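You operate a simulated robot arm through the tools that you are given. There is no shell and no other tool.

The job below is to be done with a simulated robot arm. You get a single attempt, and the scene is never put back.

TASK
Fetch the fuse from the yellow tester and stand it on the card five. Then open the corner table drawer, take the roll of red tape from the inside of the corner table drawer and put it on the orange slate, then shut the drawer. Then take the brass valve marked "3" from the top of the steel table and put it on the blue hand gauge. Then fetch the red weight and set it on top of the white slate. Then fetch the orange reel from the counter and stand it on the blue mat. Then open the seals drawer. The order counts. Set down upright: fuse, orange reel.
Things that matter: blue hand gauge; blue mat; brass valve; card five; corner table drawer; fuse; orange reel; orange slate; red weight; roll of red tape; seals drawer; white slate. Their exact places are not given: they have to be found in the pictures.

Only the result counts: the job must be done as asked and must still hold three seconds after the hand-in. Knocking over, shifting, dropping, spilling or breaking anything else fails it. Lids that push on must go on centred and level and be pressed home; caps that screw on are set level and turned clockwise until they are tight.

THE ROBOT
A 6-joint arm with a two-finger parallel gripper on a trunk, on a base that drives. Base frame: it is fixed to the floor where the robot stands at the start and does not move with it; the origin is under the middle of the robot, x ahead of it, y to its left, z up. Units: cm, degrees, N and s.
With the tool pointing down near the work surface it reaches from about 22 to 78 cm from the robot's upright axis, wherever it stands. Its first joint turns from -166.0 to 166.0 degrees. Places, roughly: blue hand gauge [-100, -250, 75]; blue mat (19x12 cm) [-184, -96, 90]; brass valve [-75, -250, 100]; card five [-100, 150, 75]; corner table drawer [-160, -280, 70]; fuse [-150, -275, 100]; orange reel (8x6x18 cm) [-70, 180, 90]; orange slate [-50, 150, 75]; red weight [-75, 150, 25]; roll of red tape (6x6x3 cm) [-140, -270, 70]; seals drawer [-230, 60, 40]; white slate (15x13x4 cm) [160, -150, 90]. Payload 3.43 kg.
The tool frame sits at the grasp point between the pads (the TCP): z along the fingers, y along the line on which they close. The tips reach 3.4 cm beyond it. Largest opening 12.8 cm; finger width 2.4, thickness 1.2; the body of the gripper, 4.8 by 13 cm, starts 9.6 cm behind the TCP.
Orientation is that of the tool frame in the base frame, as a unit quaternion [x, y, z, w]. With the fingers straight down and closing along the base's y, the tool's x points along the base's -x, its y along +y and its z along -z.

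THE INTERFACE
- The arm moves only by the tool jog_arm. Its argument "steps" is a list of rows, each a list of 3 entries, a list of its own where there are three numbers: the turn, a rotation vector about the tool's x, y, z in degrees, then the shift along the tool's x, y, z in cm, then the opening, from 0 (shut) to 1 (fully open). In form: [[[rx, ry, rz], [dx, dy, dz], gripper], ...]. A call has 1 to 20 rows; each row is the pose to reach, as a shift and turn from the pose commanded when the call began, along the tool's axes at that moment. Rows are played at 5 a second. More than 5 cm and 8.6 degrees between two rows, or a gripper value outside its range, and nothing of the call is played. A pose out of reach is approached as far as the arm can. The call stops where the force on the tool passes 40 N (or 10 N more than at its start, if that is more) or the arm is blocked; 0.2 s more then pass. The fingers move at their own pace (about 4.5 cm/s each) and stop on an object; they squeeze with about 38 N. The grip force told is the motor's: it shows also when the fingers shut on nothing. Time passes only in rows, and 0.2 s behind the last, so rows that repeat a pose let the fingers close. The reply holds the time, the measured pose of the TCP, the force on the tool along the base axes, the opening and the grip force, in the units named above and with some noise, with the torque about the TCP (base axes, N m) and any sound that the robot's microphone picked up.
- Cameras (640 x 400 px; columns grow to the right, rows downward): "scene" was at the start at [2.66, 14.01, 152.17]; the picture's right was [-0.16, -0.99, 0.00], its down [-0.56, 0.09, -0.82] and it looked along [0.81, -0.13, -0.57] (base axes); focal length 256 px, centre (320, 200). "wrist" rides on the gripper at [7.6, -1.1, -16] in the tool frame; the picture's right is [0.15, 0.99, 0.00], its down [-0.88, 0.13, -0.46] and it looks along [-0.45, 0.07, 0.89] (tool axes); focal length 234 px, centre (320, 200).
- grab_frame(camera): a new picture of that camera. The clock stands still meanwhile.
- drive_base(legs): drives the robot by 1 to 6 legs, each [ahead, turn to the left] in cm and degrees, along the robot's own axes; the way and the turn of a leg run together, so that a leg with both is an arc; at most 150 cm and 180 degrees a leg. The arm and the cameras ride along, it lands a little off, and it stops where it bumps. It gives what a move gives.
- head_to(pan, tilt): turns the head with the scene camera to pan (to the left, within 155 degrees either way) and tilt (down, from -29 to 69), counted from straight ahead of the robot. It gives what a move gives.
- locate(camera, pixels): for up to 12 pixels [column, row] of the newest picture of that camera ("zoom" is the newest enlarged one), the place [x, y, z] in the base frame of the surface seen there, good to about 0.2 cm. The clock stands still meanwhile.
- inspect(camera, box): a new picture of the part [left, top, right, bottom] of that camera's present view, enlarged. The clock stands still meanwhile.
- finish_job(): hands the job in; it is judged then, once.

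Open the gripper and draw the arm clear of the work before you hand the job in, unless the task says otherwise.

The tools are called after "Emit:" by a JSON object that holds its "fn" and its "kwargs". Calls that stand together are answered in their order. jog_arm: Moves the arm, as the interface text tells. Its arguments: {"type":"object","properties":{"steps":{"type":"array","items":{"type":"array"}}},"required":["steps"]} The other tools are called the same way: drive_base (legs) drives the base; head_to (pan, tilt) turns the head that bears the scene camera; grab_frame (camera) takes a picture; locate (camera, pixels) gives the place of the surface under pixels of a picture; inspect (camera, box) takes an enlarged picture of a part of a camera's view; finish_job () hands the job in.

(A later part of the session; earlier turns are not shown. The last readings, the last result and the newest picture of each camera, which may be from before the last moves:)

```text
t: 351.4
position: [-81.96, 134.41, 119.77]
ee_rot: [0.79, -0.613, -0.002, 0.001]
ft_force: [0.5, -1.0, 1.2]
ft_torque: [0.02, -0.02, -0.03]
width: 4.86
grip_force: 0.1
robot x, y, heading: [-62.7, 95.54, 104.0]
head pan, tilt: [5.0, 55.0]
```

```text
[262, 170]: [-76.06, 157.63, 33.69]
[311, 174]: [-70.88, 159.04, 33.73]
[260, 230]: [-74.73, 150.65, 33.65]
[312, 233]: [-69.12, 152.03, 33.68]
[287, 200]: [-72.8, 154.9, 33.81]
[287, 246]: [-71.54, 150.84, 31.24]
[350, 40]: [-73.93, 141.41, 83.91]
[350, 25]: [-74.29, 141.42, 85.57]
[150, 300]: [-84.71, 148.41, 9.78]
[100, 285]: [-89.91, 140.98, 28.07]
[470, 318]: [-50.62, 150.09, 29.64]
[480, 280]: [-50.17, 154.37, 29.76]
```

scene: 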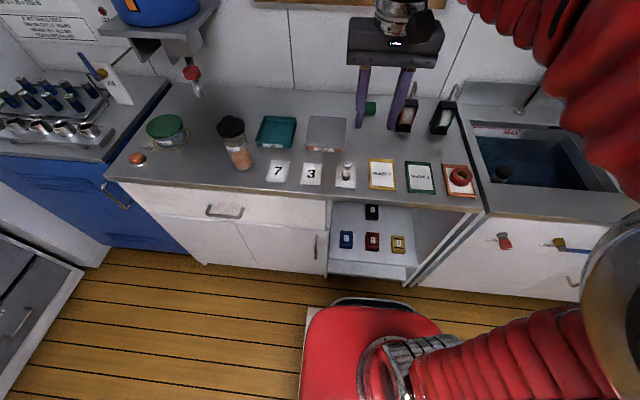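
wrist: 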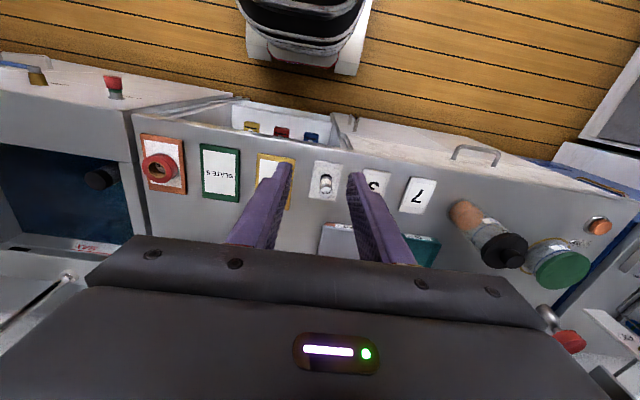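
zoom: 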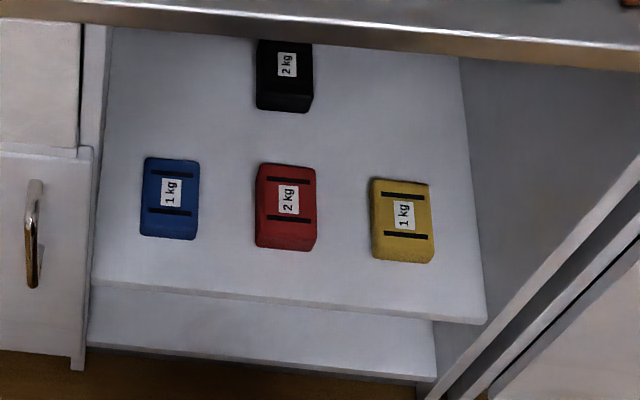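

The weight's centre is (-72.7,154.8), top z 33.8, turned about 15°; the counter edge overhangs at y≈141 (z 84). I back up 8 cm for room to lower the pitched tool between robot and counter.

Emit:
{"fn": "drive_base", "kwargs": {"legs": [[-8, 0]]}}

```text
t: 352.6
position: [-80.02, 126.68, 119.95]
ee_rot: [0.79, -0.613, -0.003, 0.001]
ft_force: [-0.4, -0.7, 0.0]
ft_torque: [-0.01, -0.01, -0.01]
width: 4.86
grip_force: 0.2
robot x, y, heading: [-60.87, 87.99, 104.1]
head pan, tilt: [5.0, 55.0]
```

I move in front of the counter edge and pitch the tool 35° forward at height.

Emit:
{"fn": "jog_arm", "kwargs": {"steps": [[[0, -7, 0], [-1.5, -2.8, 0], 0.5], [[0, -14, 0], [-3, -5.7, 0], 0.65], [[0, -21, 0], [-4.5, -8.5, 0], 0.65], [[0, -28, 0], [-6, -11.3, 0], 0.65], [[0, -35, 0], [-7.44, -14.1, 0], 0.65], [[0, -35, 0], [-7.44, -14.1, 0], 0.65]]}}

Emit:
{"fn": "grab_frame", "kwargs": {"camera": "wrist"}}

Emit:
{"fn": "grab_frame", "kwargs": {"camera": "scene"}}

```text
t: 354.0
position: [-68.11, 137.26, 119.87]
ee_rot: [0.753, -0.585, -0.24, -0.184]
ft_force: [0.2, 0.6, -0.4]
ft_torque: [-0.03, 0.0, 0.0]
width: 8.33
grip_force: 0.1
robot x, y, heading: [-60.38, 87.86, 103.7]
head pan, tilt: [5.0, 55.0]
```

```text
taken
```

wrist: 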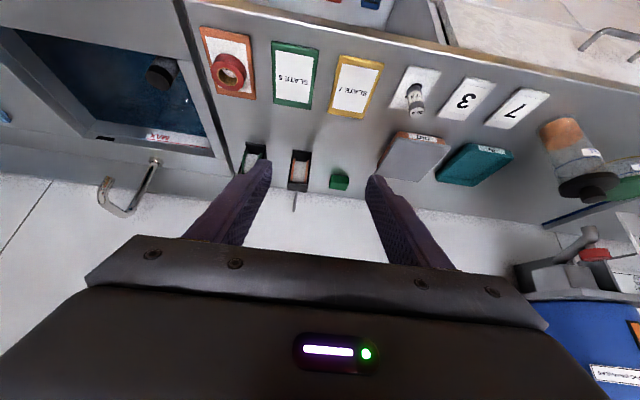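

```text
taken
```

scene: 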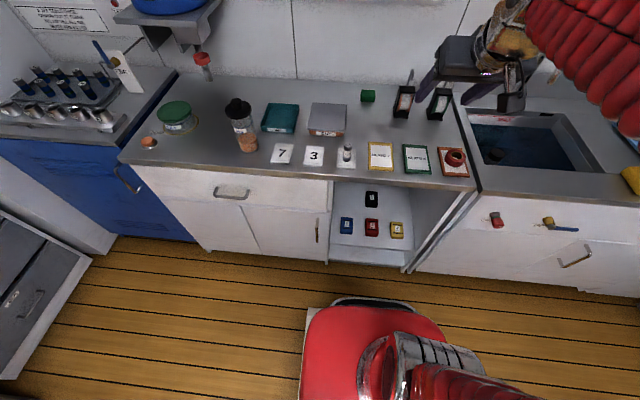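

The pitched pose is right. I lower straight down in front of the counter in two stages.

Emit:
{"fn": "jog_arm", "kwargs": {"steps": [[[0, 0, 0], [2.6, 0, 3.7], 0.65], [[0, 0, 0], [5.2, 0, 7.4], 0.65], [[0, 0, 0], [7.8, 0, 11], 0.65], [[0, 0, 0], [10.4, 0, 14.7], 0.65], [[0, 0, 0], [13, 0, 18.4], 0.65], [[0, 0, 0], [15.6, 0, 22.1], 0.65], [[0, 0, 0], [18.2, 0, 25.8], 0.65], [[0, 0, 0], [20.8, 0, 29.4], 0.65], [[0, 0, 0], [23.1, 0, 32.7], 0.65], [[0, 0, 0], [23.1, 0, 32.7], 0.65]]}}

Emit:
{"fn": "grab_frame", "kwargs": {"camera": "wrist"}}

Emit:
{"fn": "grab_frame", "kwargs": {"camera": "scene"}}

```text
t: 356.2
position: [-69.95, 135.97, 79.69]
ee_rot: [0.821, -0.489, -0.238, -0.173]
ft_force: [1.6, 1.4, 0.4]
ft_torque: [-0.15, 0.2, 0.11]
width: 8.33
grip_force: 0.0
robot x, y, heading: [-60.46, 87.8, 103.8]
head pan, tilt: [5.0, 55.0]
```

```text
taken
```

wrist: 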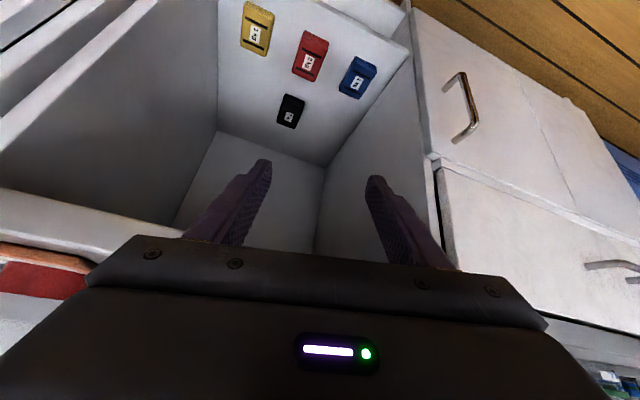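

```text
taken
```

scene: 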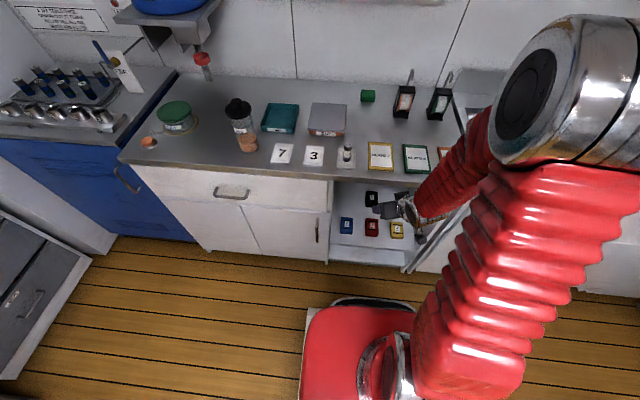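

The measured orientation has drifted from the command; I hold still to see whether it settles.

Emit:
{"fn": "jog_arm", "kwargs": {"steps": [[[0, 0, 0], [0, 0, 0], 0.65], [[0, 0, 0], [0, 0, 0], 0.65]]}}

```text
t: 356.8
position: [-68.18, 136.98, 79.92]
ee_rot: [0.753, -0.585, -0.239, -0.184]
ft_force: [-0.5, 0.3, -1.1]
ft_torque: [-0.01, -0.01, -0.03]
width: 8.33
grip_force: 0.1
robot x, y, heading: [-60.58, 88.12, 103.9]
head pan, tilt: [5.0, 55.0]
```

It settled onto the command, just lag. I continue down more slowly to z 46.

Emit:
{"fn": "jog_arm", "kwargs": {"steps": [[[0, 0, 0], [1.7, 0, 2.45], 0.65], [[0, 0, 0], [3.5, 0, 4.9], 0.65], [[0, 0, 0], [5.2, 0, 7.4], 0.65], [[0, 0, 0], [6.9, 0, 9.8], 0.65], [[0, 0, 0], [8.7, 0, 12.3], 0.65], [[0, 0, 0], [10.4, 0, 14.7], 0.65], [[0, 0, 0], [12.1, 0, 17.2], 0.65], [[0, 0, 0], [13.8, 0, 19.6], 0.65], [[0, 0, 0], [15.6, 0, 22.1], 0.65], [[0, 0, 0], [17.3, 0, 24.5], 0.65], [[0, 0, 0], [19.6, 0, 27.8], 0.65], [[0, 0, 0], [19.6, 0, 27.8], 0.65], [[0, 0, 0], [19.6, 0, 27.8], 0.65]]}}

Emit:
{"fn": "grab_frame", "kwargs": {"camera": "wrist"}}

Emit:
{"fn": "grab_frame", "kwargs": {"camera": "scene"}}

```text
t: 359.6
position: [-69.87, 140.55, 46.19]
ee_rot: [0.745, -0.6, -0.26, -0.134]
ft_force: [-0.2, 0.7, 0.3]
ft_torque: [0.04, 0.01, 0.01]
width: 8.32
grip_force: 0.1
out of reach, approached as far as the arm can: row 2, 3, 4, 5, 6, 7, 8, 9, 10, 11, 12, 13
robot x, y, heading: [-60.86, 87.98, 103.8]
head pan, tilt: [5.0, 55.0]
```

```text
taken
```

wrist: 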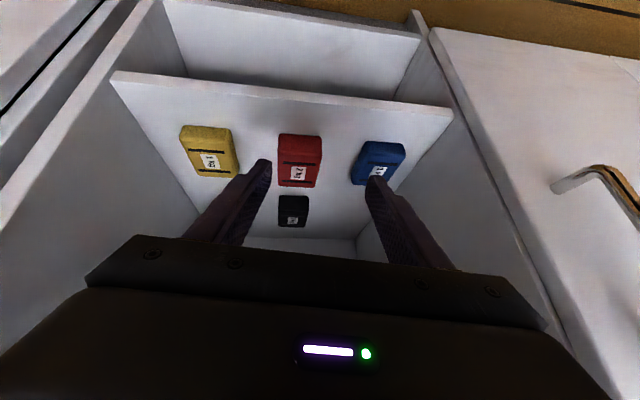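

```text
taken
```

scene: 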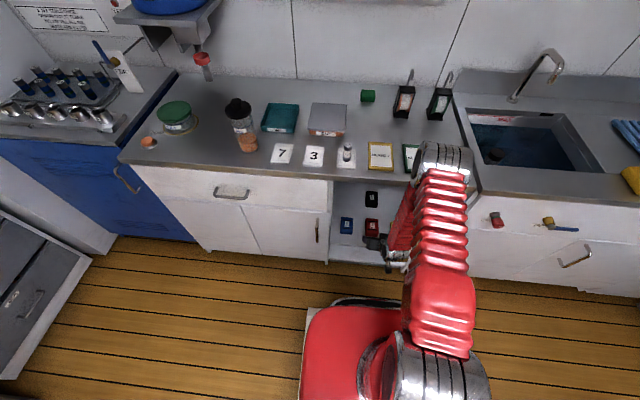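

The far pose is out of reach here, and the elbow looks near the counter edge. I check the elbow's place.

Emit:
{"fn": "locate", "kwargs": {"camera": "scene", "pixels": [[443, 150], [430, 160], [465, 165], [420, 175], [440, 250], [400, 240], [372, 245], [412, 155]]}}

Emit:
{"fn": "inspect", "kwargs": {"camera": "scene", "box": [330, 130, 490, 270]}}

```text
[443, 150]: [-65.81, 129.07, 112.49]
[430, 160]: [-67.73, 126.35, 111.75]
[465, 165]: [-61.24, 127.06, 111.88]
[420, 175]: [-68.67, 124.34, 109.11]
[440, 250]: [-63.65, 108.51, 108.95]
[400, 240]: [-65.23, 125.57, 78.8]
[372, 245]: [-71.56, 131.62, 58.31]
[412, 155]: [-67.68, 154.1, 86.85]
```

```text
2.86 times, centred on (410, 200) of scene
```

zoom: 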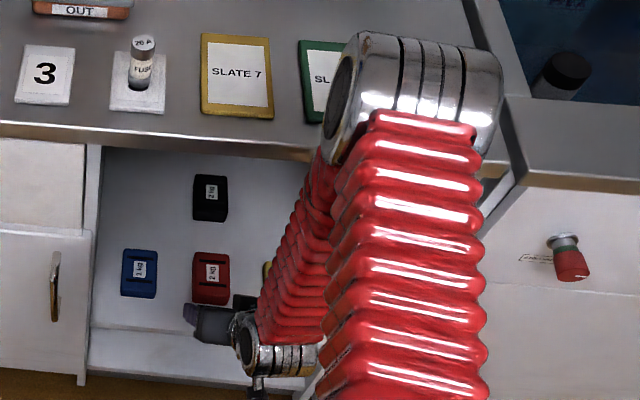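

The elbow stays before the counter edge and high, fine. From here going inward extends the arm, which should be reachable; I move 9 cm inward at this height.

Emit:
{"fn": "jog_arm", "kwargs": {"steps": [[[0, 0, 0], [-1.6, 0, 1.15], 0.65], [[0, 0, 0], [-3.3, 0, 2.3], 0.65], [[0, 0, 0], [-4.9, 0, 3.45], 0.65], [[0, 0, 0], [-6.5, 0, 4.6], 0.65], [[0, 0, 0], [-7.4, 0, 5.2], 0.65], [[0, 0, 0], [-7.4, 0, 5.2], 0.65], [[0, 0, 0], [-7.4, 0, 5.2], 0.65]]}}

Emit:
{"fn": "grab_frame", "kwargs": {"camera": "wrist"}}

Emit:
{"fn": "grab_frame", "kwargs": {"camera": "scene"}}

```text
t: 361.2
position: [-72.06, 149.46, 46.14]
ee_rot: [0.745, -0.599, -0.26, -0.134]
ft_force: [-0.1, 1.0, 0.1]
ft_torque: [-0.01, -0.02, 0.0]
width: 8.32
grip_force: 0.0
robot x, y, heading: [-60.8, 88.07, 103.8]
head pan, tilt: [5.0, 55.0]
```

```text
taken
```

wrist: 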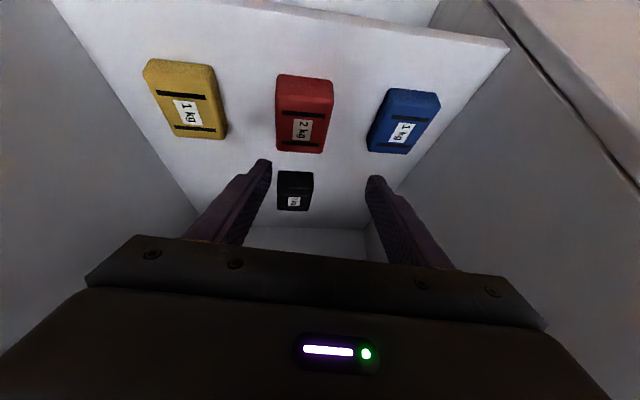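

```text
taken
```

scene: 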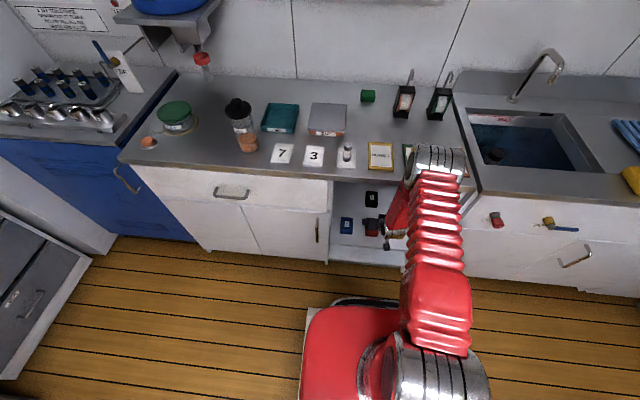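

The command is now this pose, whose closing axis is tilted 6°. I correct the orientation (rotation about 4.9, -1.5, -4.2) in place.

Emit:
{"fn": "jog_arm", "kwargs": {"steps": [[[2.45, -0.75, -2.1], [0, 0, 0], 0.65], [[4.9, -1.5, -4.2], [0, 0, 0], 0.65], [[4.9, -1.5, -4.2], [0, 0, 0], 0.65]]}}

Emit:
{"fn": "grab_frame", "kwargs": {"camera": "wrist"}}

```text
t: 362.0
position: [-70.96, 150.81, 46.19]
ee_rot: [0.758, -0.582, -0.249, -0.161]
ft_force: [-0.3, 0.4, -0.2]
ft_torque: [0.01, -0.01, 0.03]
width: 8.32
grip_force: 0.0
out of reach, approached as far as the arm can: row 1, 2, 3
robot x, y, heading: [-60.79, 88.11, 103.8]
head pan, tilt: [5.0, 55.0]
```

```text
taken
```

wrist: 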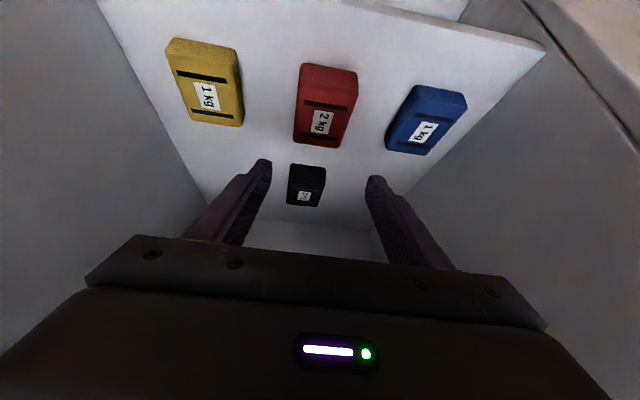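

Each step inward relaxes the limit (the elbow is at its fold limit near the robot). I re-measure the weight from this wrist view.

Emit:
{"fn": "inspect", "kwargs": {"camera": "wrist", "box": [270, 50, 380, 160]}}

Emit:
{"fn": "locate", "kwargs": {"camera": "wrist", "pixels": [[326, 105], [303, 75], [355, 78], [297, 138], [338, 142], [320, 122], [320, 160], [300, 100]]}}

```text
3.64 times, centred on (325, 105) of wrist
```

zoom: 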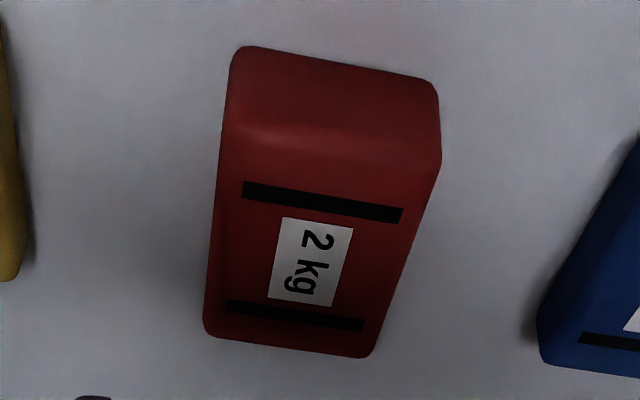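

```text
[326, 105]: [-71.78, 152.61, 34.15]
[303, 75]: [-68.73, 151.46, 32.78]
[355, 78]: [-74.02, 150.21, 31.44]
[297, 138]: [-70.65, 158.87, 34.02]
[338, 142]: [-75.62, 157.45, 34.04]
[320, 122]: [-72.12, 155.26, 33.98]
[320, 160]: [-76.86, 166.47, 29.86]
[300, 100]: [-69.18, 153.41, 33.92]
```

The weight's centre is (-72.5,154.8). I move down to just above it, with the small orientation fix.

Emit:
{"fn": "jog_arm", "kwargs": {"steps": [[[0.65, -0.2, -0.2], [0.7, 0, 2.0], 0.65], [[1.3, -0.35, -0.45], [1.4, 0, 4.0], 0.65], [[1.95, -0.5, -0.65], [2.1, 0, 6.0], 0.65], [[2.6, -0.7, -0.87], [2.8, -0.05, 8.0], 0.65], [[2.6, -0.7, -0.87], [2.8, -0.05, 8.0], 0.65]]}}

Emit:
{"fn": "grab_frame", "kwargs": {"camera": "wrist"}}

Emit:
{"fn": "grab_frame", "kwargs": {"camera": "scene"}}

```text
t: 363.2
position: [-70.35, 155.12, 39.01]
ee_rot: [0.756, -0.582, -0.244, -0.174]
ft_force: [0.0, 0.4, 0.8]
ft_torque: [0.03, -0.01, 0.0]
width: 8.33
grip_force: 0.1
out of reach, approached as far as the arm can: row 1, 2, 3, 4, 5
robot x, y, heading: [-60.63, 88.02, 104.1]
head pan, tilt: [5.0, 55.0]
```

```text
taken
```

wrist: 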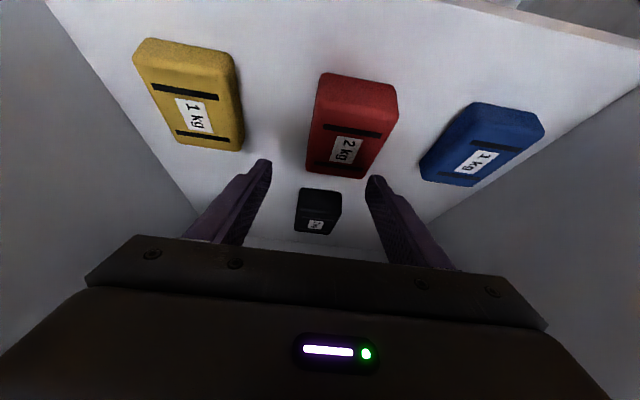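

```text
taken
```

scene: 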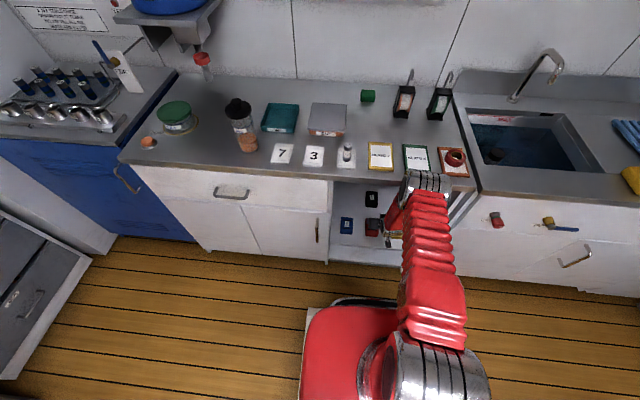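

Still at a limit, most likely the wrist bending back. A steeper tool needs less bend, so I reduce the pitch to 20° from vertical while moving back over the weight.

Emit:
{"fn": "jog_arm", "kwargs": {"steps": [[[0.5, 5, 0], [-0.3, 0.8, -1.0], 0.65], [[1, 10, 0], [-0.6, 1.6, -2.0], 0.65], [[1.5, 15, 0], [-0.94, 2.43, -2.94], 0.65], [[1.5, 15, 0], [-0.94, 2.43, -2.94], 0.65]]}}

Emit:
{"fn": "grab_frame", "kwargs": {"camera": "wrist"}}

Emit:
{"fn": "grab_frame", "kwargs": {"camera": "scene"}}

```text
t: 364.4
position: [-70.78, 150.78, 40.13]
ee_rot: [0.776, -0.612, -0.117, -0.092]
ft_force: [-0.1, 0.6, 0.4]
ft_torque: [-0.02, 0.03, -0.03]
width: 8.34
grip_force: 0.1
robot x, y, heading: [-60.59, 87.66, 103.4]
head pan, tilt: [5.0, 55.0]
stopped in row 4: the arm was blocked; the commanded pose is now the measured one
```

```text
taken
```

wrist: 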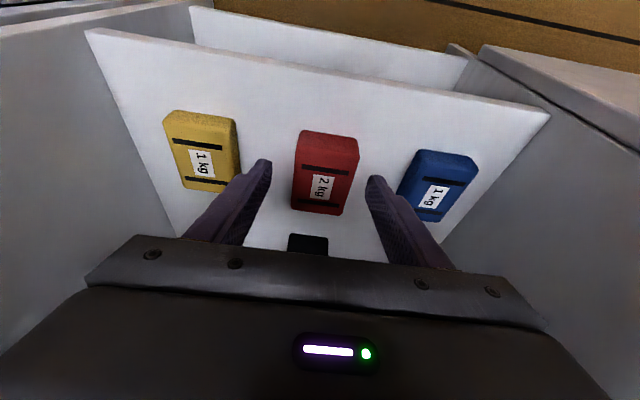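

```text
taken
```

scene: 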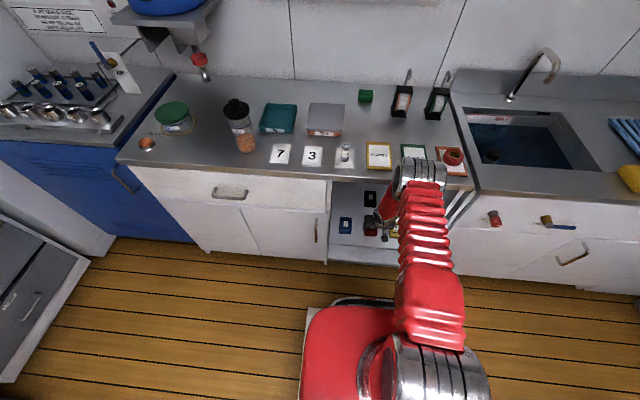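

The arm was blocked, likely the forearm on the counter edge. I check forearm points against the edge.

Emit:
{"fn": "inspect", "kwargs": {"camera": "scene", "box": [350, 145, 480, 260]}}

Emit:
{"fn": "locate", "kwargs": {"camera": "zoom", "pixels": [[180, 170], [150, 220], [120, 270], [200, 130], [250, 60], [350, 100], [260, 200], [100, 250], [150, 300]]}}

```text
3.48 times, centred on (415, 202) of scene
```

zoom: 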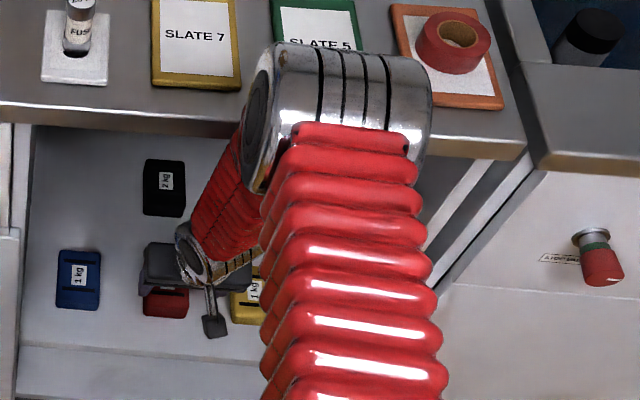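

```text
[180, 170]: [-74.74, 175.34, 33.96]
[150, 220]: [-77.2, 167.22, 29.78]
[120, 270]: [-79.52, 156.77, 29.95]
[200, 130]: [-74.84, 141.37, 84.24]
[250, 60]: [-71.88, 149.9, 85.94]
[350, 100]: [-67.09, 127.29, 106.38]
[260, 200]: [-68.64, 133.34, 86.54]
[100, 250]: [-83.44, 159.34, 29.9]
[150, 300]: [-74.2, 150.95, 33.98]
```

The forearm touched the counter edge, so the robot stands too near. Tips are at z≈37, above the weights, so I back the base straight out by 9 cm.

Emit:
{"fn": "drive_base", "kwargs": {"legs": [[-9, 0]]}}

Emit:
{"fn": "grab_frame", "kwargs": {"camera": "wrist"}}

Emit:
{"fn": "grab_frame", "kwargs": {"camera": "scene"}}

```text
t: 365.6
position: [-68.47, 142.38, 40.35]
ee_rot: [0.774, -0.615, -0.119, -0.095]
ft_force: [-1.0, 0.0, -0.2]
ft_torque: [0.01, -0.01, 0.0]
width: 8.31
grip_force: 0.1
robot x, y, heading: [-58.66, 79.09, 103.4]
head pan, tilt: [5.0, 55.0]
```

```text
taken
```

wrist: 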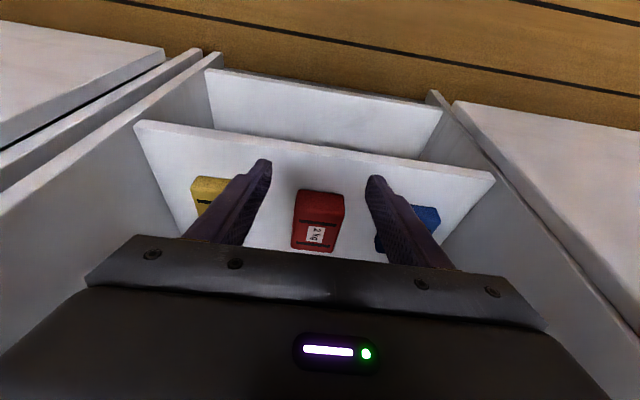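

```text
taken
```

scene: 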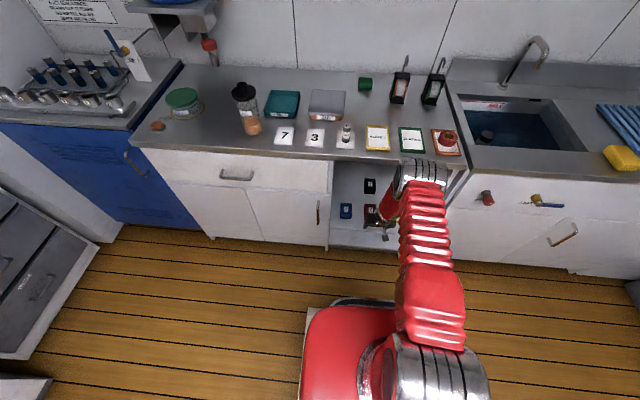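

Nothing was disturbed. From here I go inward over the weight at the same height, with a small yaw to match its 15° turn.

Emit:
{"fn": "jog_arm", "kwargs": {"steps": [[[0, 0, -0.6], [-3, 0.3, 0.93], 0.65], [[0, -0.5, -1.2], [-6, 0.6, 1.86], 0.65], [[0, -1, -1.8], [-9, 0.85, 2.8], 0.65], [[0, -1.5, -2.4], [-11.8, 1.14, 3.72], 0.65], [[0, -1.5, -2.4], [-11.8, 1.14, 3.72], 0.65], [[0, -1.5, -2.4], [-11.8, 1.14, 3.72], 0.65]]}}

Emit:
{"fn": "grab_frame", "kwargs": {"camera": "wrist"}}

Emit:
{"fn": "grab_frame", "kwargs": {"camera": "scene"}}

```text
t: 367.0
position: [-72.27, 154.13, 40.32]
ee_rot: [0.785, -0.598, -0.127, -0.105]
ft_force: [0.8, 0.1, 0.6]
ft_torque: [-0.01, 0.02, 0.03]
width: 8.32
grip_force: 0.0
out of reach, approached as far as the arm can: row 1, 2
robot x, y, heading: [-58.42, 78.75, 103.8]
head pan, tilt: [5.0, 55.0]
```

```text
taken
```

wrist: 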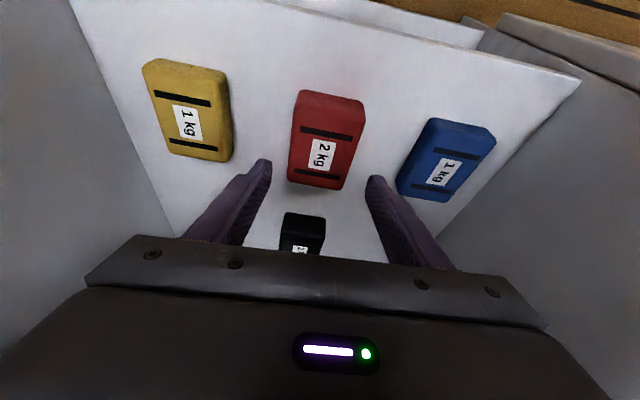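

```text
taken
```

scene: 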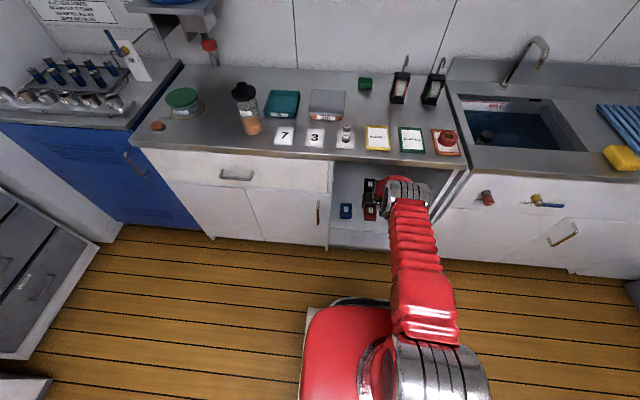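

Now exactly in place and well clear of the counter. I check the weight once more from here.

Emit:
{"fn": "locate", "kwargs": {"camera": "wrist", "pixels": [[295, 180], [342, 186], [303, 100], [360, 105], [320, 155], [325, 130], [290, 150], [350, 150]]}}

```text
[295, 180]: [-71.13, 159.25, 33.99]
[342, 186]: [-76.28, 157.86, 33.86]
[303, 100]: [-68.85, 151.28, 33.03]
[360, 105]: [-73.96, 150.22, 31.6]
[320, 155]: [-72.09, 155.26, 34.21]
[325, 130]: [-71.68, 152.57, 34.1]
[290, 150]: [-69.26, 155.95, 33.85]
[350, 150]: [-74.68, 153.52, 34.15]
```

The weight is centred between the fingers. I lower 6.3 cm and close.

Emit:
{"fn": "jog_arm", "kwargs": {"steps": [[[0, 0, 0], [0.65, 0.1, 1.9], 0.65], [[0, 0, 0], [1.3, 0.1, 3.8], 0.65], [[0, 0, 0], [1.8, 0.1, 5.2], 0.65], [[0, 0, 0], [2.05, 0.1, 5.97], 0.65], [[0, 0, 0], [2.05, 0.1, 5.97], 0.65], [[0, 0, 0], [2.05, 0.1, 5.97], 0.3], [[0, 0, 0], [2.05, 0.1, 5.97], 0], [[0, 0, 0], [2.05, 0.1, 5.97], 0], [[0, 0, 0], [2.05, 0.1, 5.97], 0]]}}

Emit:
{"fn": "grab_frame", "kwargs": {"camera": "wrist"}}

```text
t: 369.0
position: [-72.39, 154.23, 33.78]
ee_rot: [0.785, -0.597, -0.126, -0.105]
ft_force: [16.9, 1.8, 0.5]
ft_torque: [0.78, -0.72, -0.8]
width: 6.5
grip_force: 38.4
robot x, y, heading: [-58.3, 79.23, 103.6]
head pan, tilt: [5.0, 55.0]
```

```text
taken
```

wrist: 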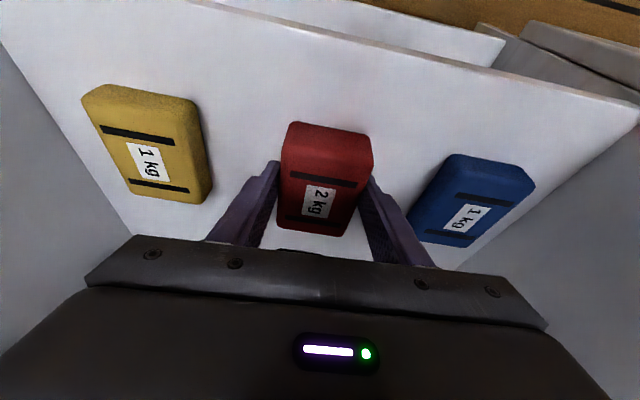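

Gripped at 6.5 cm. I settle a moment and lift 1.5 cm to test.

Emit:
{"fn": "jog_arm", "kwargs": {"steps": [[[0, 0, 0], [0, 0, 0], 0], [[0, 0, 0], [-0.16, 0, -0.47], 0], [[0, 0, 0], [-0.33, 0, -0.95], 0], [[0, 0, 0], [-0.65, 0, -1.9], 0], [[0, 0, 0], [-0.65, 0, -1.9], 0]]}}

Emit:
{"fn": "grab_frame", "kwargs": {"camera": "wrist"}}

```text
t: 370.2
position: [-72.5, 154.11, 35.75]
ee_rot: [0.785, -0.598, -0.126, -0.104]
ft_force: [0.2, -0.1, -19.1]
ft_torque: [-0.17, -0.06, -0.03]
width: 6.45
grip_force: 37.9
robot x, y, heading: [-58.23, 78.85, 103.1]
head pan, tilt: [5.0, 55.0]
```

```text
taken
```

wrist: 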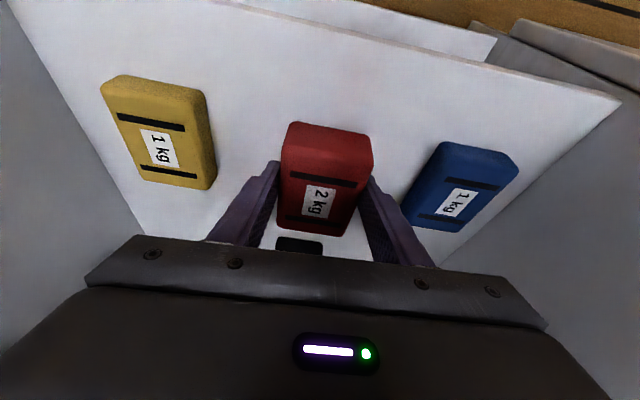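

The weight is lifted (19 N). I raise 5 cm more and back the base straight out.

Emit:
{"fn": "jog_arm", "kwargs": {"steps": [[[0, 0, 0], [-0.5, 0, -1.5], 0], [[0, 0, 0], [-1, 0, -3], 0], [[0, 0, 0], [-1.6, 0, -4.7], 0], [[0, 0, 0], [-1.6, 0, -4.7], 0]]}}

Emit:
{"fn": "drive_base", "kwargs": {"legs": [[-35, 0]]}}

Emit:
{"fn": "grab_frame", "kwargs": {"camera": "wrist"}}

Emit:
{"fn": "grab_frame", "kwargs": {"camera": "scene"}}

```text
t: 371.2
position: [-72.49, 154.01, 40.93]
ee_rot: [0.786, -0.597, -0.127, -0.105]
ft_force: [0.9, 0.9, -20.1]
ft_torque: [-0.17, -0.04, 0.0]
width: 6.48
grip_force: 38.3
robot x, y, heading: [-58.18, 79.14, 103.6]
head pan, tilt: [5.0, 55.0]
```

```text
t: 374.1
position: [-64.62, 119.58, 40.89]
ee_rot: [0.786, -0.595, -0.127, -0.105]
ft_force: [0.3, 0.2, -19.8]
ft_torque: [-0.16, -0.05, 0.02]
width: 6.47
grip_force: 38.3
robot x, y, heading: [-50.57, 44.53, 103.8]
head pan, tilt: [5.0, 55.0]
```

```text
taken
```

wrist: 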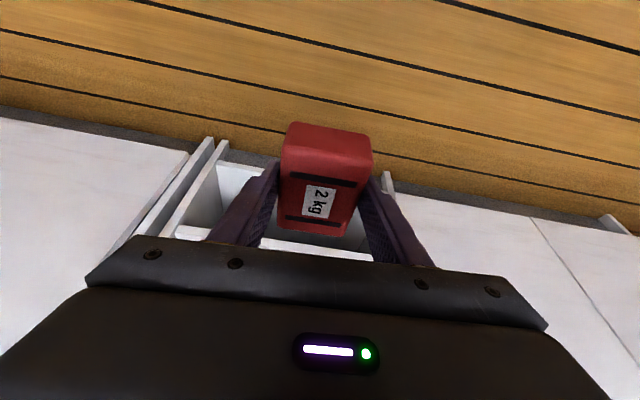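

```text
taken
```

scene: 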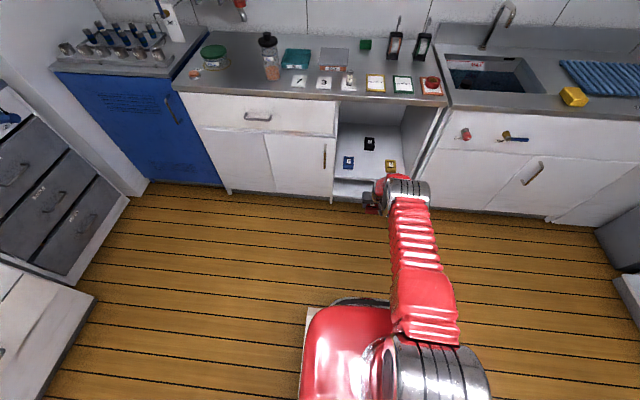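

Clear of the counter. I raise the weight to carrying height, retract and set the tool vertical.

Emit:
{"fn": "jog_arm", "kwargs": {"steps": [[[0, 1.04, 0], [0.19, 0, -4.59], 0], [[0, 2.08, 0], [0.37, 0, -9.17], 0], [[0, 3.12, 0], [0.56, 0, -13.76], 0], [[0, 4.16, 0], [0.75, 0, -18.35], 0], [[0, 5.2, 0], [0.93, 0, -22.9], 0], [[0, 6.24, 0], [1.12, 0, -27.5], 0], [[0, 7.28, 0], [1.31, 0, -32.1], 0], [[0, 8.32, 0], [1.5, 0, -36.7], 0], [[0, 9.36, 0], [1.68, 0, -41.3], 0], [[0, 10.4, 0], [1.87, 0, -45.9], 0], [[0, 11.44, 0], [2.06, 0, -50.5], 0], [[0, 12.5, 0], [2.24, 0, -55], 0], [[0, 13.5, 0], [2.43, 0, -59.6], 0], [[0, 14.6, 0], [2.62, 0, -64.2], 0], [[0, 15.6, 0], [2.8, 0, -68.8], 0], [[0, 16.6, 0], [3, 0, -73.4], 0], [[0, 17.7, 0], [3.18, 0, -78], 0], [[0, 18.7, 0], [3.37, 0, -82.6], 0], [[0, 18.7, 0], [3.37, 0, -82.6], 0], [[0, 18.7, 0], [3.37, 0, -82.6], 0]]}}

Emit:
{"fn": "grab_frame", "kwargs": {"camera": "wrist"}}

```text
t: 378.3
position: [-57.4, 90.64, 117.92]
ee_rot: [0.797, -0.604, 0.003, -0.006]
ft_force: [0.4, 0.3, -19.7]
ft_torque: [-0.05, -0.04, -0.01]
width: 6.45
grip_force: 37.9
robot x, y, heading: [-50.37, 44.21, 103.6]
head pan, tilt: [5.0, 55.0]
```

```text
taken
```

wrist: 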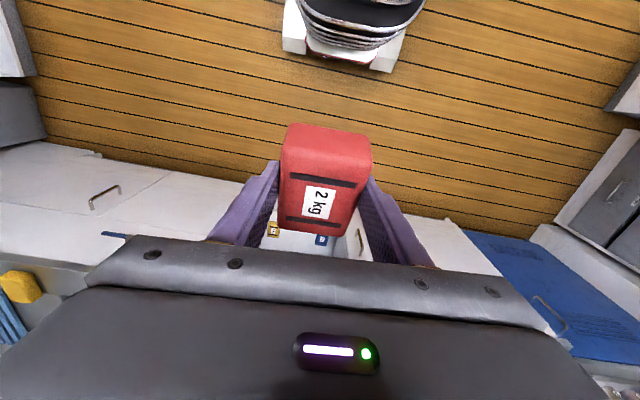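

The weight is held. I look toward the white slate's cabinet, about pan -146.

Emit:
{"fn": "head_to", "kwargs": {"pan": -140, "tilt": 20}}

Emit:
{"fn": "grab_frame", "kwargs": {"camera": "scene"}}

Emit:
{"fn": "locate", "kwargs": {"camera": "scene", "pixels": [[320, 300], [320, 250], [320, 200], [250, 200], [250, 250], [400, 250], [200, 250], [200, 200]]}}

```text
t: 380.6
position: [-57.47, 90.48, 117.85]
ee_rot: [0.797, -0.603, 0.002, -0.006]
ft_force: [0.9, -0.1, -19.6]
ft_torque: [-0.03, -0.04, 0.01]
width: 6.42
grip_force: 37.8
robot x, y, heading: [-49.58, 44.73, 104.0]
head pan, tilt: [-140.0, 20.0]
```

```text
taken
```

scene: 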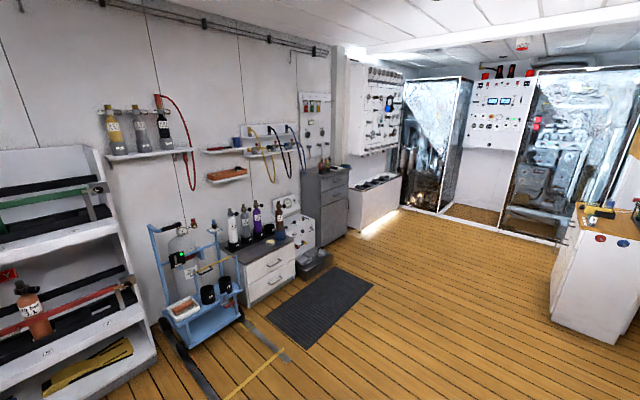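

```text
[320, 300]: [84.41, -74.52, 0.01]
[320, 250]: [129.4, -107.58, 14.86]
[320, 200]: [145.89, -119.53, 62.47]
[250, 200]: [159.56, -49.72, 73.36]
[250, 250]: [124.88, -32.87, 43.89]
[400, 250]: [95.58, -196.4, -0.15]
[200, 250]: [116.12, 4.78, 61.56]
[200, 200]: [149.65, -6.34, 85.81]
```

The grey cabinet at (325,205) holds the slate. I zoom and locate its edges, the floor mat and nearby box.

Emit:
{"fn": "inspect", "kwargs": {"camera": "scene", "box": [270, 140, 430, 240]}}

Emit:
{"fn": "locate", "kwargs": {"camera": "zoom", "pixels": [[195, 145], [310, 135], [130, 140], [200, 300], [200, 400], [310, 330], [330, 120], [270, 135], [340, 240], [500, 170], [90, 300], [160, 130]]}}

Emit:
{"fn": "locate", "kwargs": {"camera": "scene", "pixels": [[270, 318], [320, 345], [372, 282], [335, 266], [312, 275], [318, 245], [240, 305], [300, 365], [348, 235], [400, 210]]}}

```text
4.00 times, centred on (350, 190) of scene
```

zoom: 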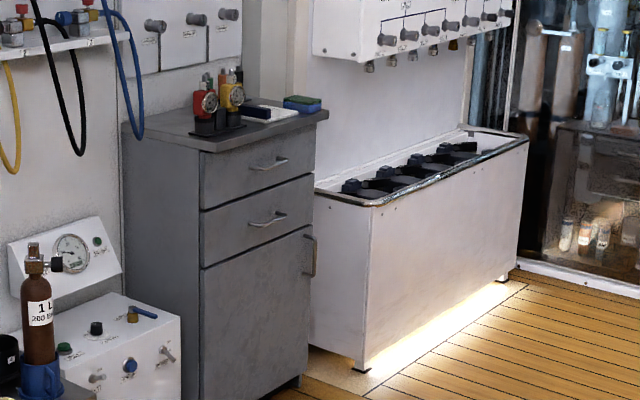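

```text
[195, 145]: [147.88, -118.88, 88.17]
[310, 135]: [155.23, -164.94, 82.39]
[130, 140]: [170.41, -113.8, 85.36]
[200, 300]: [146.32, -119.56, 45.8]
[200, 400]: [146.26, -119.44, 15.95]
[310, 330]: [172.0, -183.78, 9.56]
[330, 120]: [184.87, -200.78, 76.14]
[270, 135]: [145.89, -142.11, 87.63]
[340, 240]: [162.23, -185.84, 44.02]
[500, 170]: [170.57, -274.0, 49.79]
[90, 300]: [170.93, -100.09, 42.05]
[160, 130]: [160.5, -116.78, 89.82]
```

```text
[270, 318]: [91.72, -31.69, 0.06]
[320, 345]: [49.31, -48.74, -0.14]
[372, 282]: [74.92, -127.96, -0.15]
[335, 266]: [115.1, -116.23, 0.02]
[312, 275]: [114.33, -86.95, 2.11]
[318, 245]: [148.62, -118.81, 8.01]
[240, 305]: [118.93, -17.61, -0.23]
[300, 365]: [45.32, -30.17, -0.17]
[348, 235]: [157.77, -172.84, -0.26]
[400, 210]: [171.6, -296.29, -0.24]
```

The grey cabinet front runs from (146,-119) to (152,-163). I drive there in an L, past the floor mat.

Emit:
{"fn": "drive_base", "kwargs": {"legs": [[0, -90], [0, -90.5], [110, 0], [100, 0], [0, 78], [60, 0]]}}

Emit:
{"fn": "head_to", "kwargs": {"pan": 0, "tilt": 35}}

Emit:
{"fn": "grab_frame", "kwargs": {"camera": "scene"}}

```text
t: 385.7
position: [-4.76, 58.26, 117.57]
ee_rot: [-0.203, 0.979, -0.006, -0.001]
ft_force: [-0.8, 0.0, -17.7]
ft_torque: [-0.02, 0.06, -0.02]
width: 6.37
grip_force: 37.8
robot x, y, heading: [-51.56, 50.4, 20.4]
head pan, tilt: [-140.0, 20.0]
stopped in leg 1: the robot was blocked; the commanded pose is now the measured one
```

```text
t: 388.0
position: [-4.86, 58.28, 117.7]
ee_rot: [-0.204, 0.979, -0.004, 0.001]
ft_force: [0.0, 0.3, -20.3]
ft_torque: [-0.02, 0.12, 0.01]
width: 6.38
grip_force: 38.0
robot x, y, heading: [-51.89, 50.26, 20.2]
head pan, tilt: [0.0, 35.0]
```

```text
taken
```

scene: 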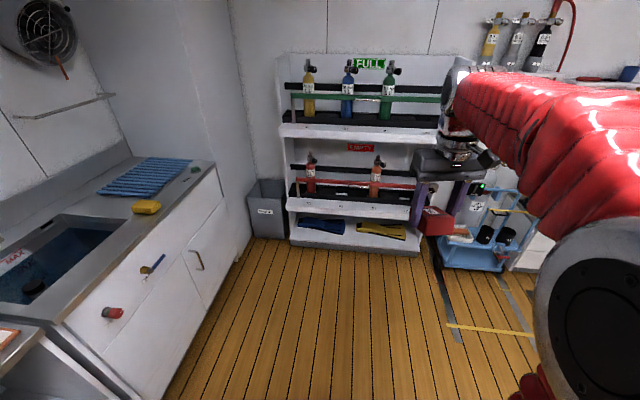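

Blocked mid-floor again without anything near; I check the weight and continue in shorter legs.

Emit:
{"fn": "grab_frame", "kwargs": {"camera": "wrist"}}

Emit:
{"fn": "drive_base", "kwargs": {"legs": [[0, -48], [0, -48]]}}

```text
taken
```

wrist: 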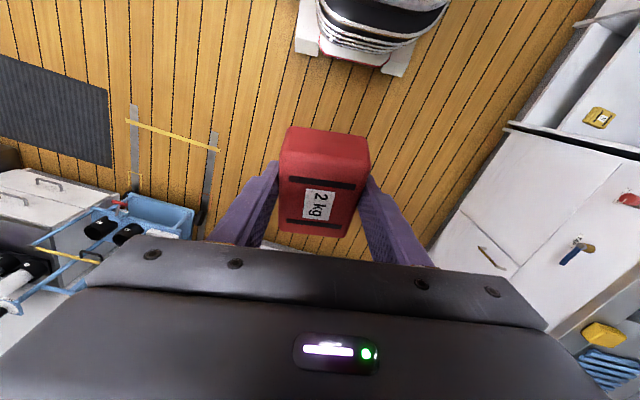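

```text
t: 393.9
position: [-41.35, 3.35, 117.53]
ee_rot: [0.524, 0.851, -0.002, -0.003]
ft_force: [1.2, 0.0, -19.7]
ft_torque: [0.11, 0.04, 0.03]
width: 6.38
grip_force: 38.3
robot x, y, heading: [-45.43, 52.75, -68.3]
head pan, tilt: [0.0, 35.0]
stopped in leg 2: the robot was blocked; the commanded pose is now the measured one
```

It stopped at -68°, nothing visible. I drive ahead in pieces now.

Emit:
{"fn": "drive_base", "kwargs": {"legs": [[60, 0], [0, -10], [90, 0]]}}

```text
t: 404.7
position: [-9.01, -139.6, 117.9]
ee_rot: [0.596, 0.803, -0.003, -0.002]
ft_force: [-0.2, 0.1, -20.6]
ft_torque: [0.11, 0.02, -0.01]
width: 6.4
grip_force: 38.5
robot x, y, heading: [-4.59, -90.1, -78.3]
head pan, tilt: [0.0, 35.0]
```

Emit:
{"fn": "drive_base", "kwargs": {"legs": [[70, 0], [0, 80], [50, 0]]}}

Emit:
{"fn": "head_to", "kwargs": {"pan": 5, "tilt": 35}}

Emit:
{"fn": "grab_frame", "kwargs": {"camera": "scene"}}

```text
t: 414.8
position: [58.3, -171.95, 117.6]
ee_rot: [-0.059, 0.998, -0.005, -0.004]
ft_force: [0.2, -1.4, -18.2]
ft_torque: [0.01, 0.18, -0.01]
width: 6.37
grip_force: 38.2
robot x, y, heading: [10.64, -165.37, 1.7]
head pan, tilt: [0.0, 35.0]
stopped in leg 2: the robot was blocked; the commanded pose is now the measured one
```

```text
t: 415.5
position: [58.28, -171.95, 117.66]
ee_rot: [-0.059, 0.998, -0.005, -0.001]
ft_force: [-0.5, 0.1, -19.8]
ft_torque: [0.04, 0.13, -0.01]
width: 6.39
grip_force: 37.7
robot x, y, heading: [10.32, -164.98, 1.5]
head pan, tilt: [5.0, 35.0]
```

```text
taken
```

scene: 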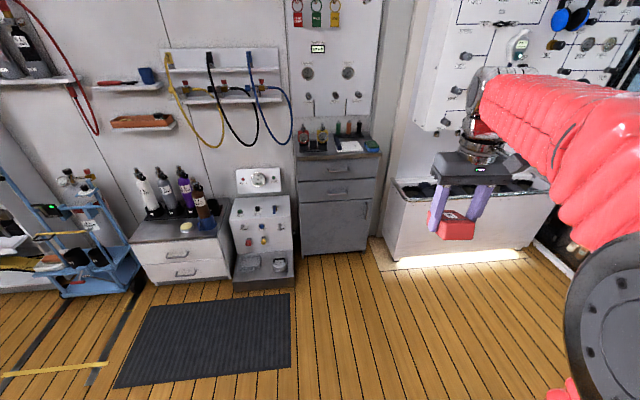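

The turn was complete anyway. I drive on toward the cabinet.

Emit:
{"fn": "drive_base", "kwargs": {"legs": [[82, 2]]}}

Emit:
{"fn": "head_to", "kwargs": {"pan": 10, "tilt": 40}}

Emit:
{"fn": "grab_frame", "kwargs": {"camera": "scene"}}

Emit:
{"fn": "grab_frame", "kwargs": {"camera": "wrist"}}

```text
t: 421.1
position: [140.65, -166.6, 117.74]
ee_rot: [-0.078, 0.997, -0.005, -0.002]
ft_force: [0.7, -0.6, -19.5]
ft_torque: [0.01, 0.09, 0.04]
width: 6.37
grip_force: 38.1
robot x, y, heading: [93.22, -161.36, 4.0]
head pan, tilt: [5.0, 35.0]
```

```text
t: 421.8
position: [140.76, -166.47, 117.71]
ee_rot: [-0.078, 0.997, -0.003, -0.003]
ft_force: [0.1, 0.7, -20.2]
ft_torque: [0.0, 0.13, -0.03]
width: 6.4
grip_force: 38.2
robot x, y, heading: [92.7, -161.34, 3.6]
head pan, tilt: [10.0, 40.0]
```

```text
taken
```

scene: 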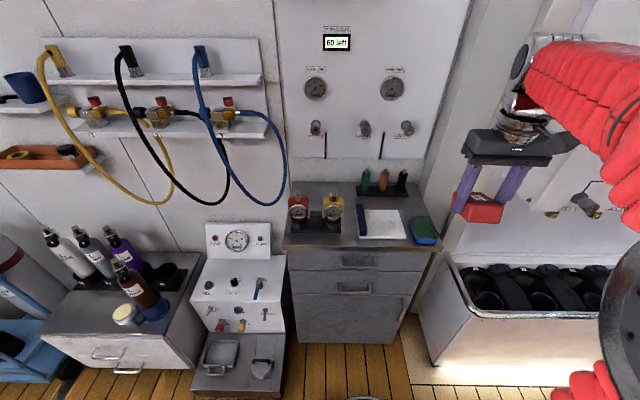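

```text
taken
```

wrist: 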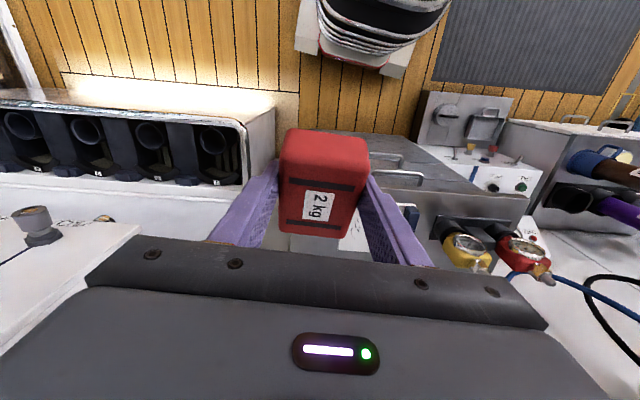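

The white slate is at (382,223), with a navy thing on its left and a sponge at (423,230). I zoom and locate.

Emit:
{"fn": "inspect", "kwargs": {"camera": "scene", "box": [280, 160, 450, 260]}}

Emit:
{"fn": "locate", "kwargs": {"camera": "zoom", "pixels": [[390, 240], [345, 190], [440, 190], [300, 295], [480, 295], [320, 240], [315, 200], [540, 260], [100, 200], [200, 200], [400, 120], [390, 320]]}}

```text
3.76 times, centred on (365, 210) of scene
```

zoom: 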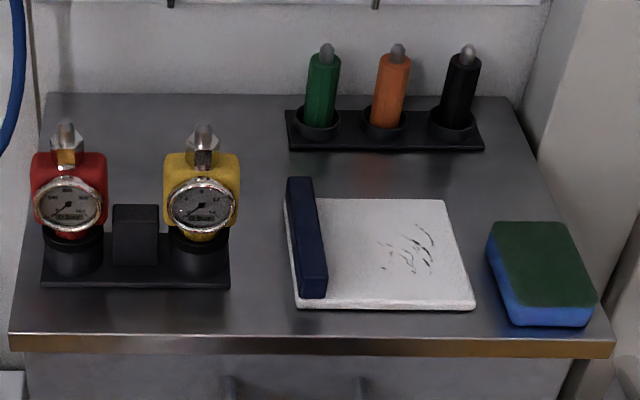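

```text
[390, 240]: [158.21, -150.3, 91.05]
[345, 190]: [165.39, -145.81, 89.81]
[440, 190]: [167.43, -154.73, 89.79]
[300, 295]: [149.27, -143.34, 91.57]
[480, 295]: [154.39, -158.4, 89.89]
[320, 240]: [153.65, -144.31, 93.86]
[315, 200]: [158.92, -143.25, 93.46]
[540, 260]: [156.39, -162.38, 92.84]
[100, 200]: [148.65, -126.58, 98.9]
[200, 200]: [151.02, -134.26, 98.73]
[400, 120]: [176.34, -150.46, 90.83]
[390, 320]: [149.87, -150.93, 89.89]
```

The slate top is z 91.05 with a navy eraser along its left side. I locate the free area's corners.

Emit:
{"fn": "locate", "kwargs": {"camera": "zoom", "pixels": [[335, 290], [466, 296], [325, 205], [440, 204], [330, 250], [450, 250], [395, 298], [385, 205], [312, 297], [325, 190]]}}

```text
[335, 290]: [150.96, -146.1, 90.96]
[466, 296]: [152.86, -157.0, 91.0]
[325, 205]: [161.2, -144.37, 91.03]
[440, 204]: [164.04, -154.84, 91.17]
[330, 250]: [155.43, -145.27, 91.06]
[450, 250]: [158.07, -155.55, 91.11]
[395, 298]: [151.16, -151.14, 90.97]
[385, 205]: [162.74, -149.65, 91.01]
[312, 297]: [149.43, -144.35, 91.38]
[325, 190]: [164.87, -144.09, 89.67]
```

The free area's centre is about (157.2,-150.8); I will set the weight at y -151.3 to keep the left finger off the eraser. I move over it while restoring the 18.7° tilt that makes the weight level.

Emit:
{"fn": "jog_arm", "kwargs": {"steps": [[[0, -3.1, 0], [-3, 2.07, 1], 0], [[0, -6.2, 0], [-6, 4.1, 2], 0], [[0, -9.3, 0], [-9, 6.2, 4], 0], [[0, -12.4, 0], [-12, 8.3, 6], 0], [[0, -15.5, 0], [-15, 10.3, 9], 0], [[0, -18.7, 0], [-18, 12.4, 12], 0], [[0, -18.7, 0], [-18, 12.4, 12.7], 0], [[0, -18.7, 0], [-18, 12.4, 12.7], 0]]}}

Emit:
{"fn": "grab_frame", "kwargs": {"camera": "scene"}}

Emit:
{"fn": "grab_frame", "kwargs": {"camera": "wrist"}}

```text
t: 423.6
position: [156.55, -151.7, 104.8]
ee_rot: [-0.078, 0.984, 0.007, 0.161]
ft_force: [-0.1, 0.7, -19.0]
ft_torque: [-0.06, 0.27, -0.02]
width: 6.38
grip_force: 37.7
robot x, y, heading: [92.75, -161.31, 3.8]
head pan, tilt: [10.0, 40.0]
```

```text
taken
```

scene: 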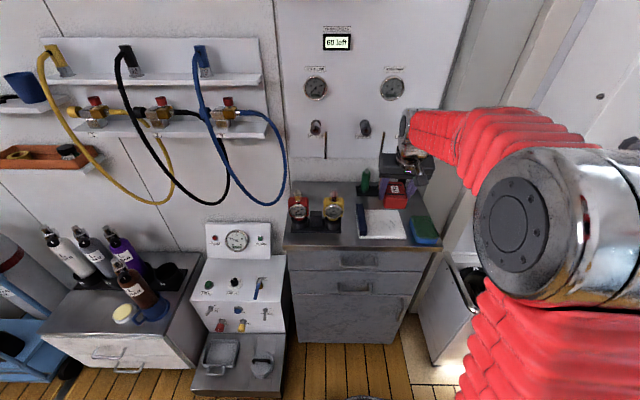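

```text
taken
```

wrist: 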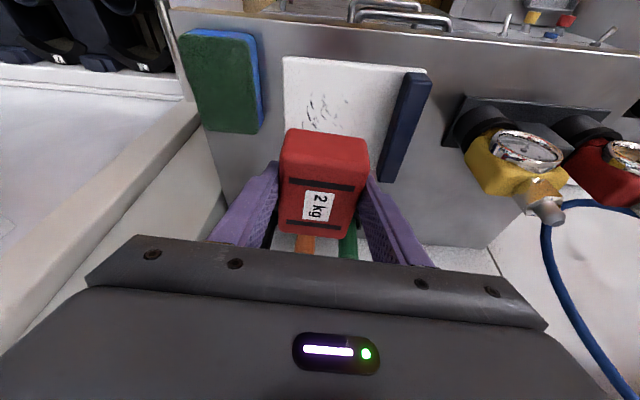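

I check that the weight's top face is level and where it is.

Emit:
{"fn": "locate", "kwargs": {"camera": "wrist", "pixels": [[290, 180], [360, 188], [284, 222], [345, 232], [320, 205], [290, 145], [360, 150], [325, 165]]}}

Emit:
{"fn": "inspect", "kwargs": {"camera": "scene", "box": [340, 150, 450, 250]}}

```text
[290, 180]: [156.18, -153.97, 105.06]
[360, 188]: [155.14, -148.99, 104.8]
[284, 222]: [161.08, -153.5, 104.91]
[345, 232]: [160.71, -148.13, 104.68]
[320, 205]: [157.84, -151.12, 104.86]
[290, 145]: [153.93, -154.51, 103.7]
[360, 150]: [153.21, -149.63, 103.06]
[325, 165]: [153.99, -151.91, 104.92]
```

```text
4.00 times, centred on (395, 200) of scene
```

zoom: 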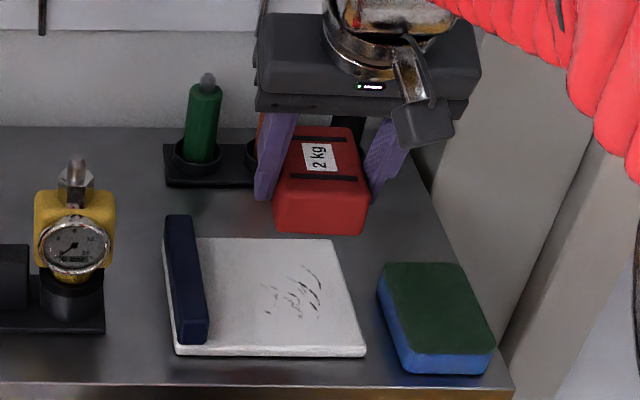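

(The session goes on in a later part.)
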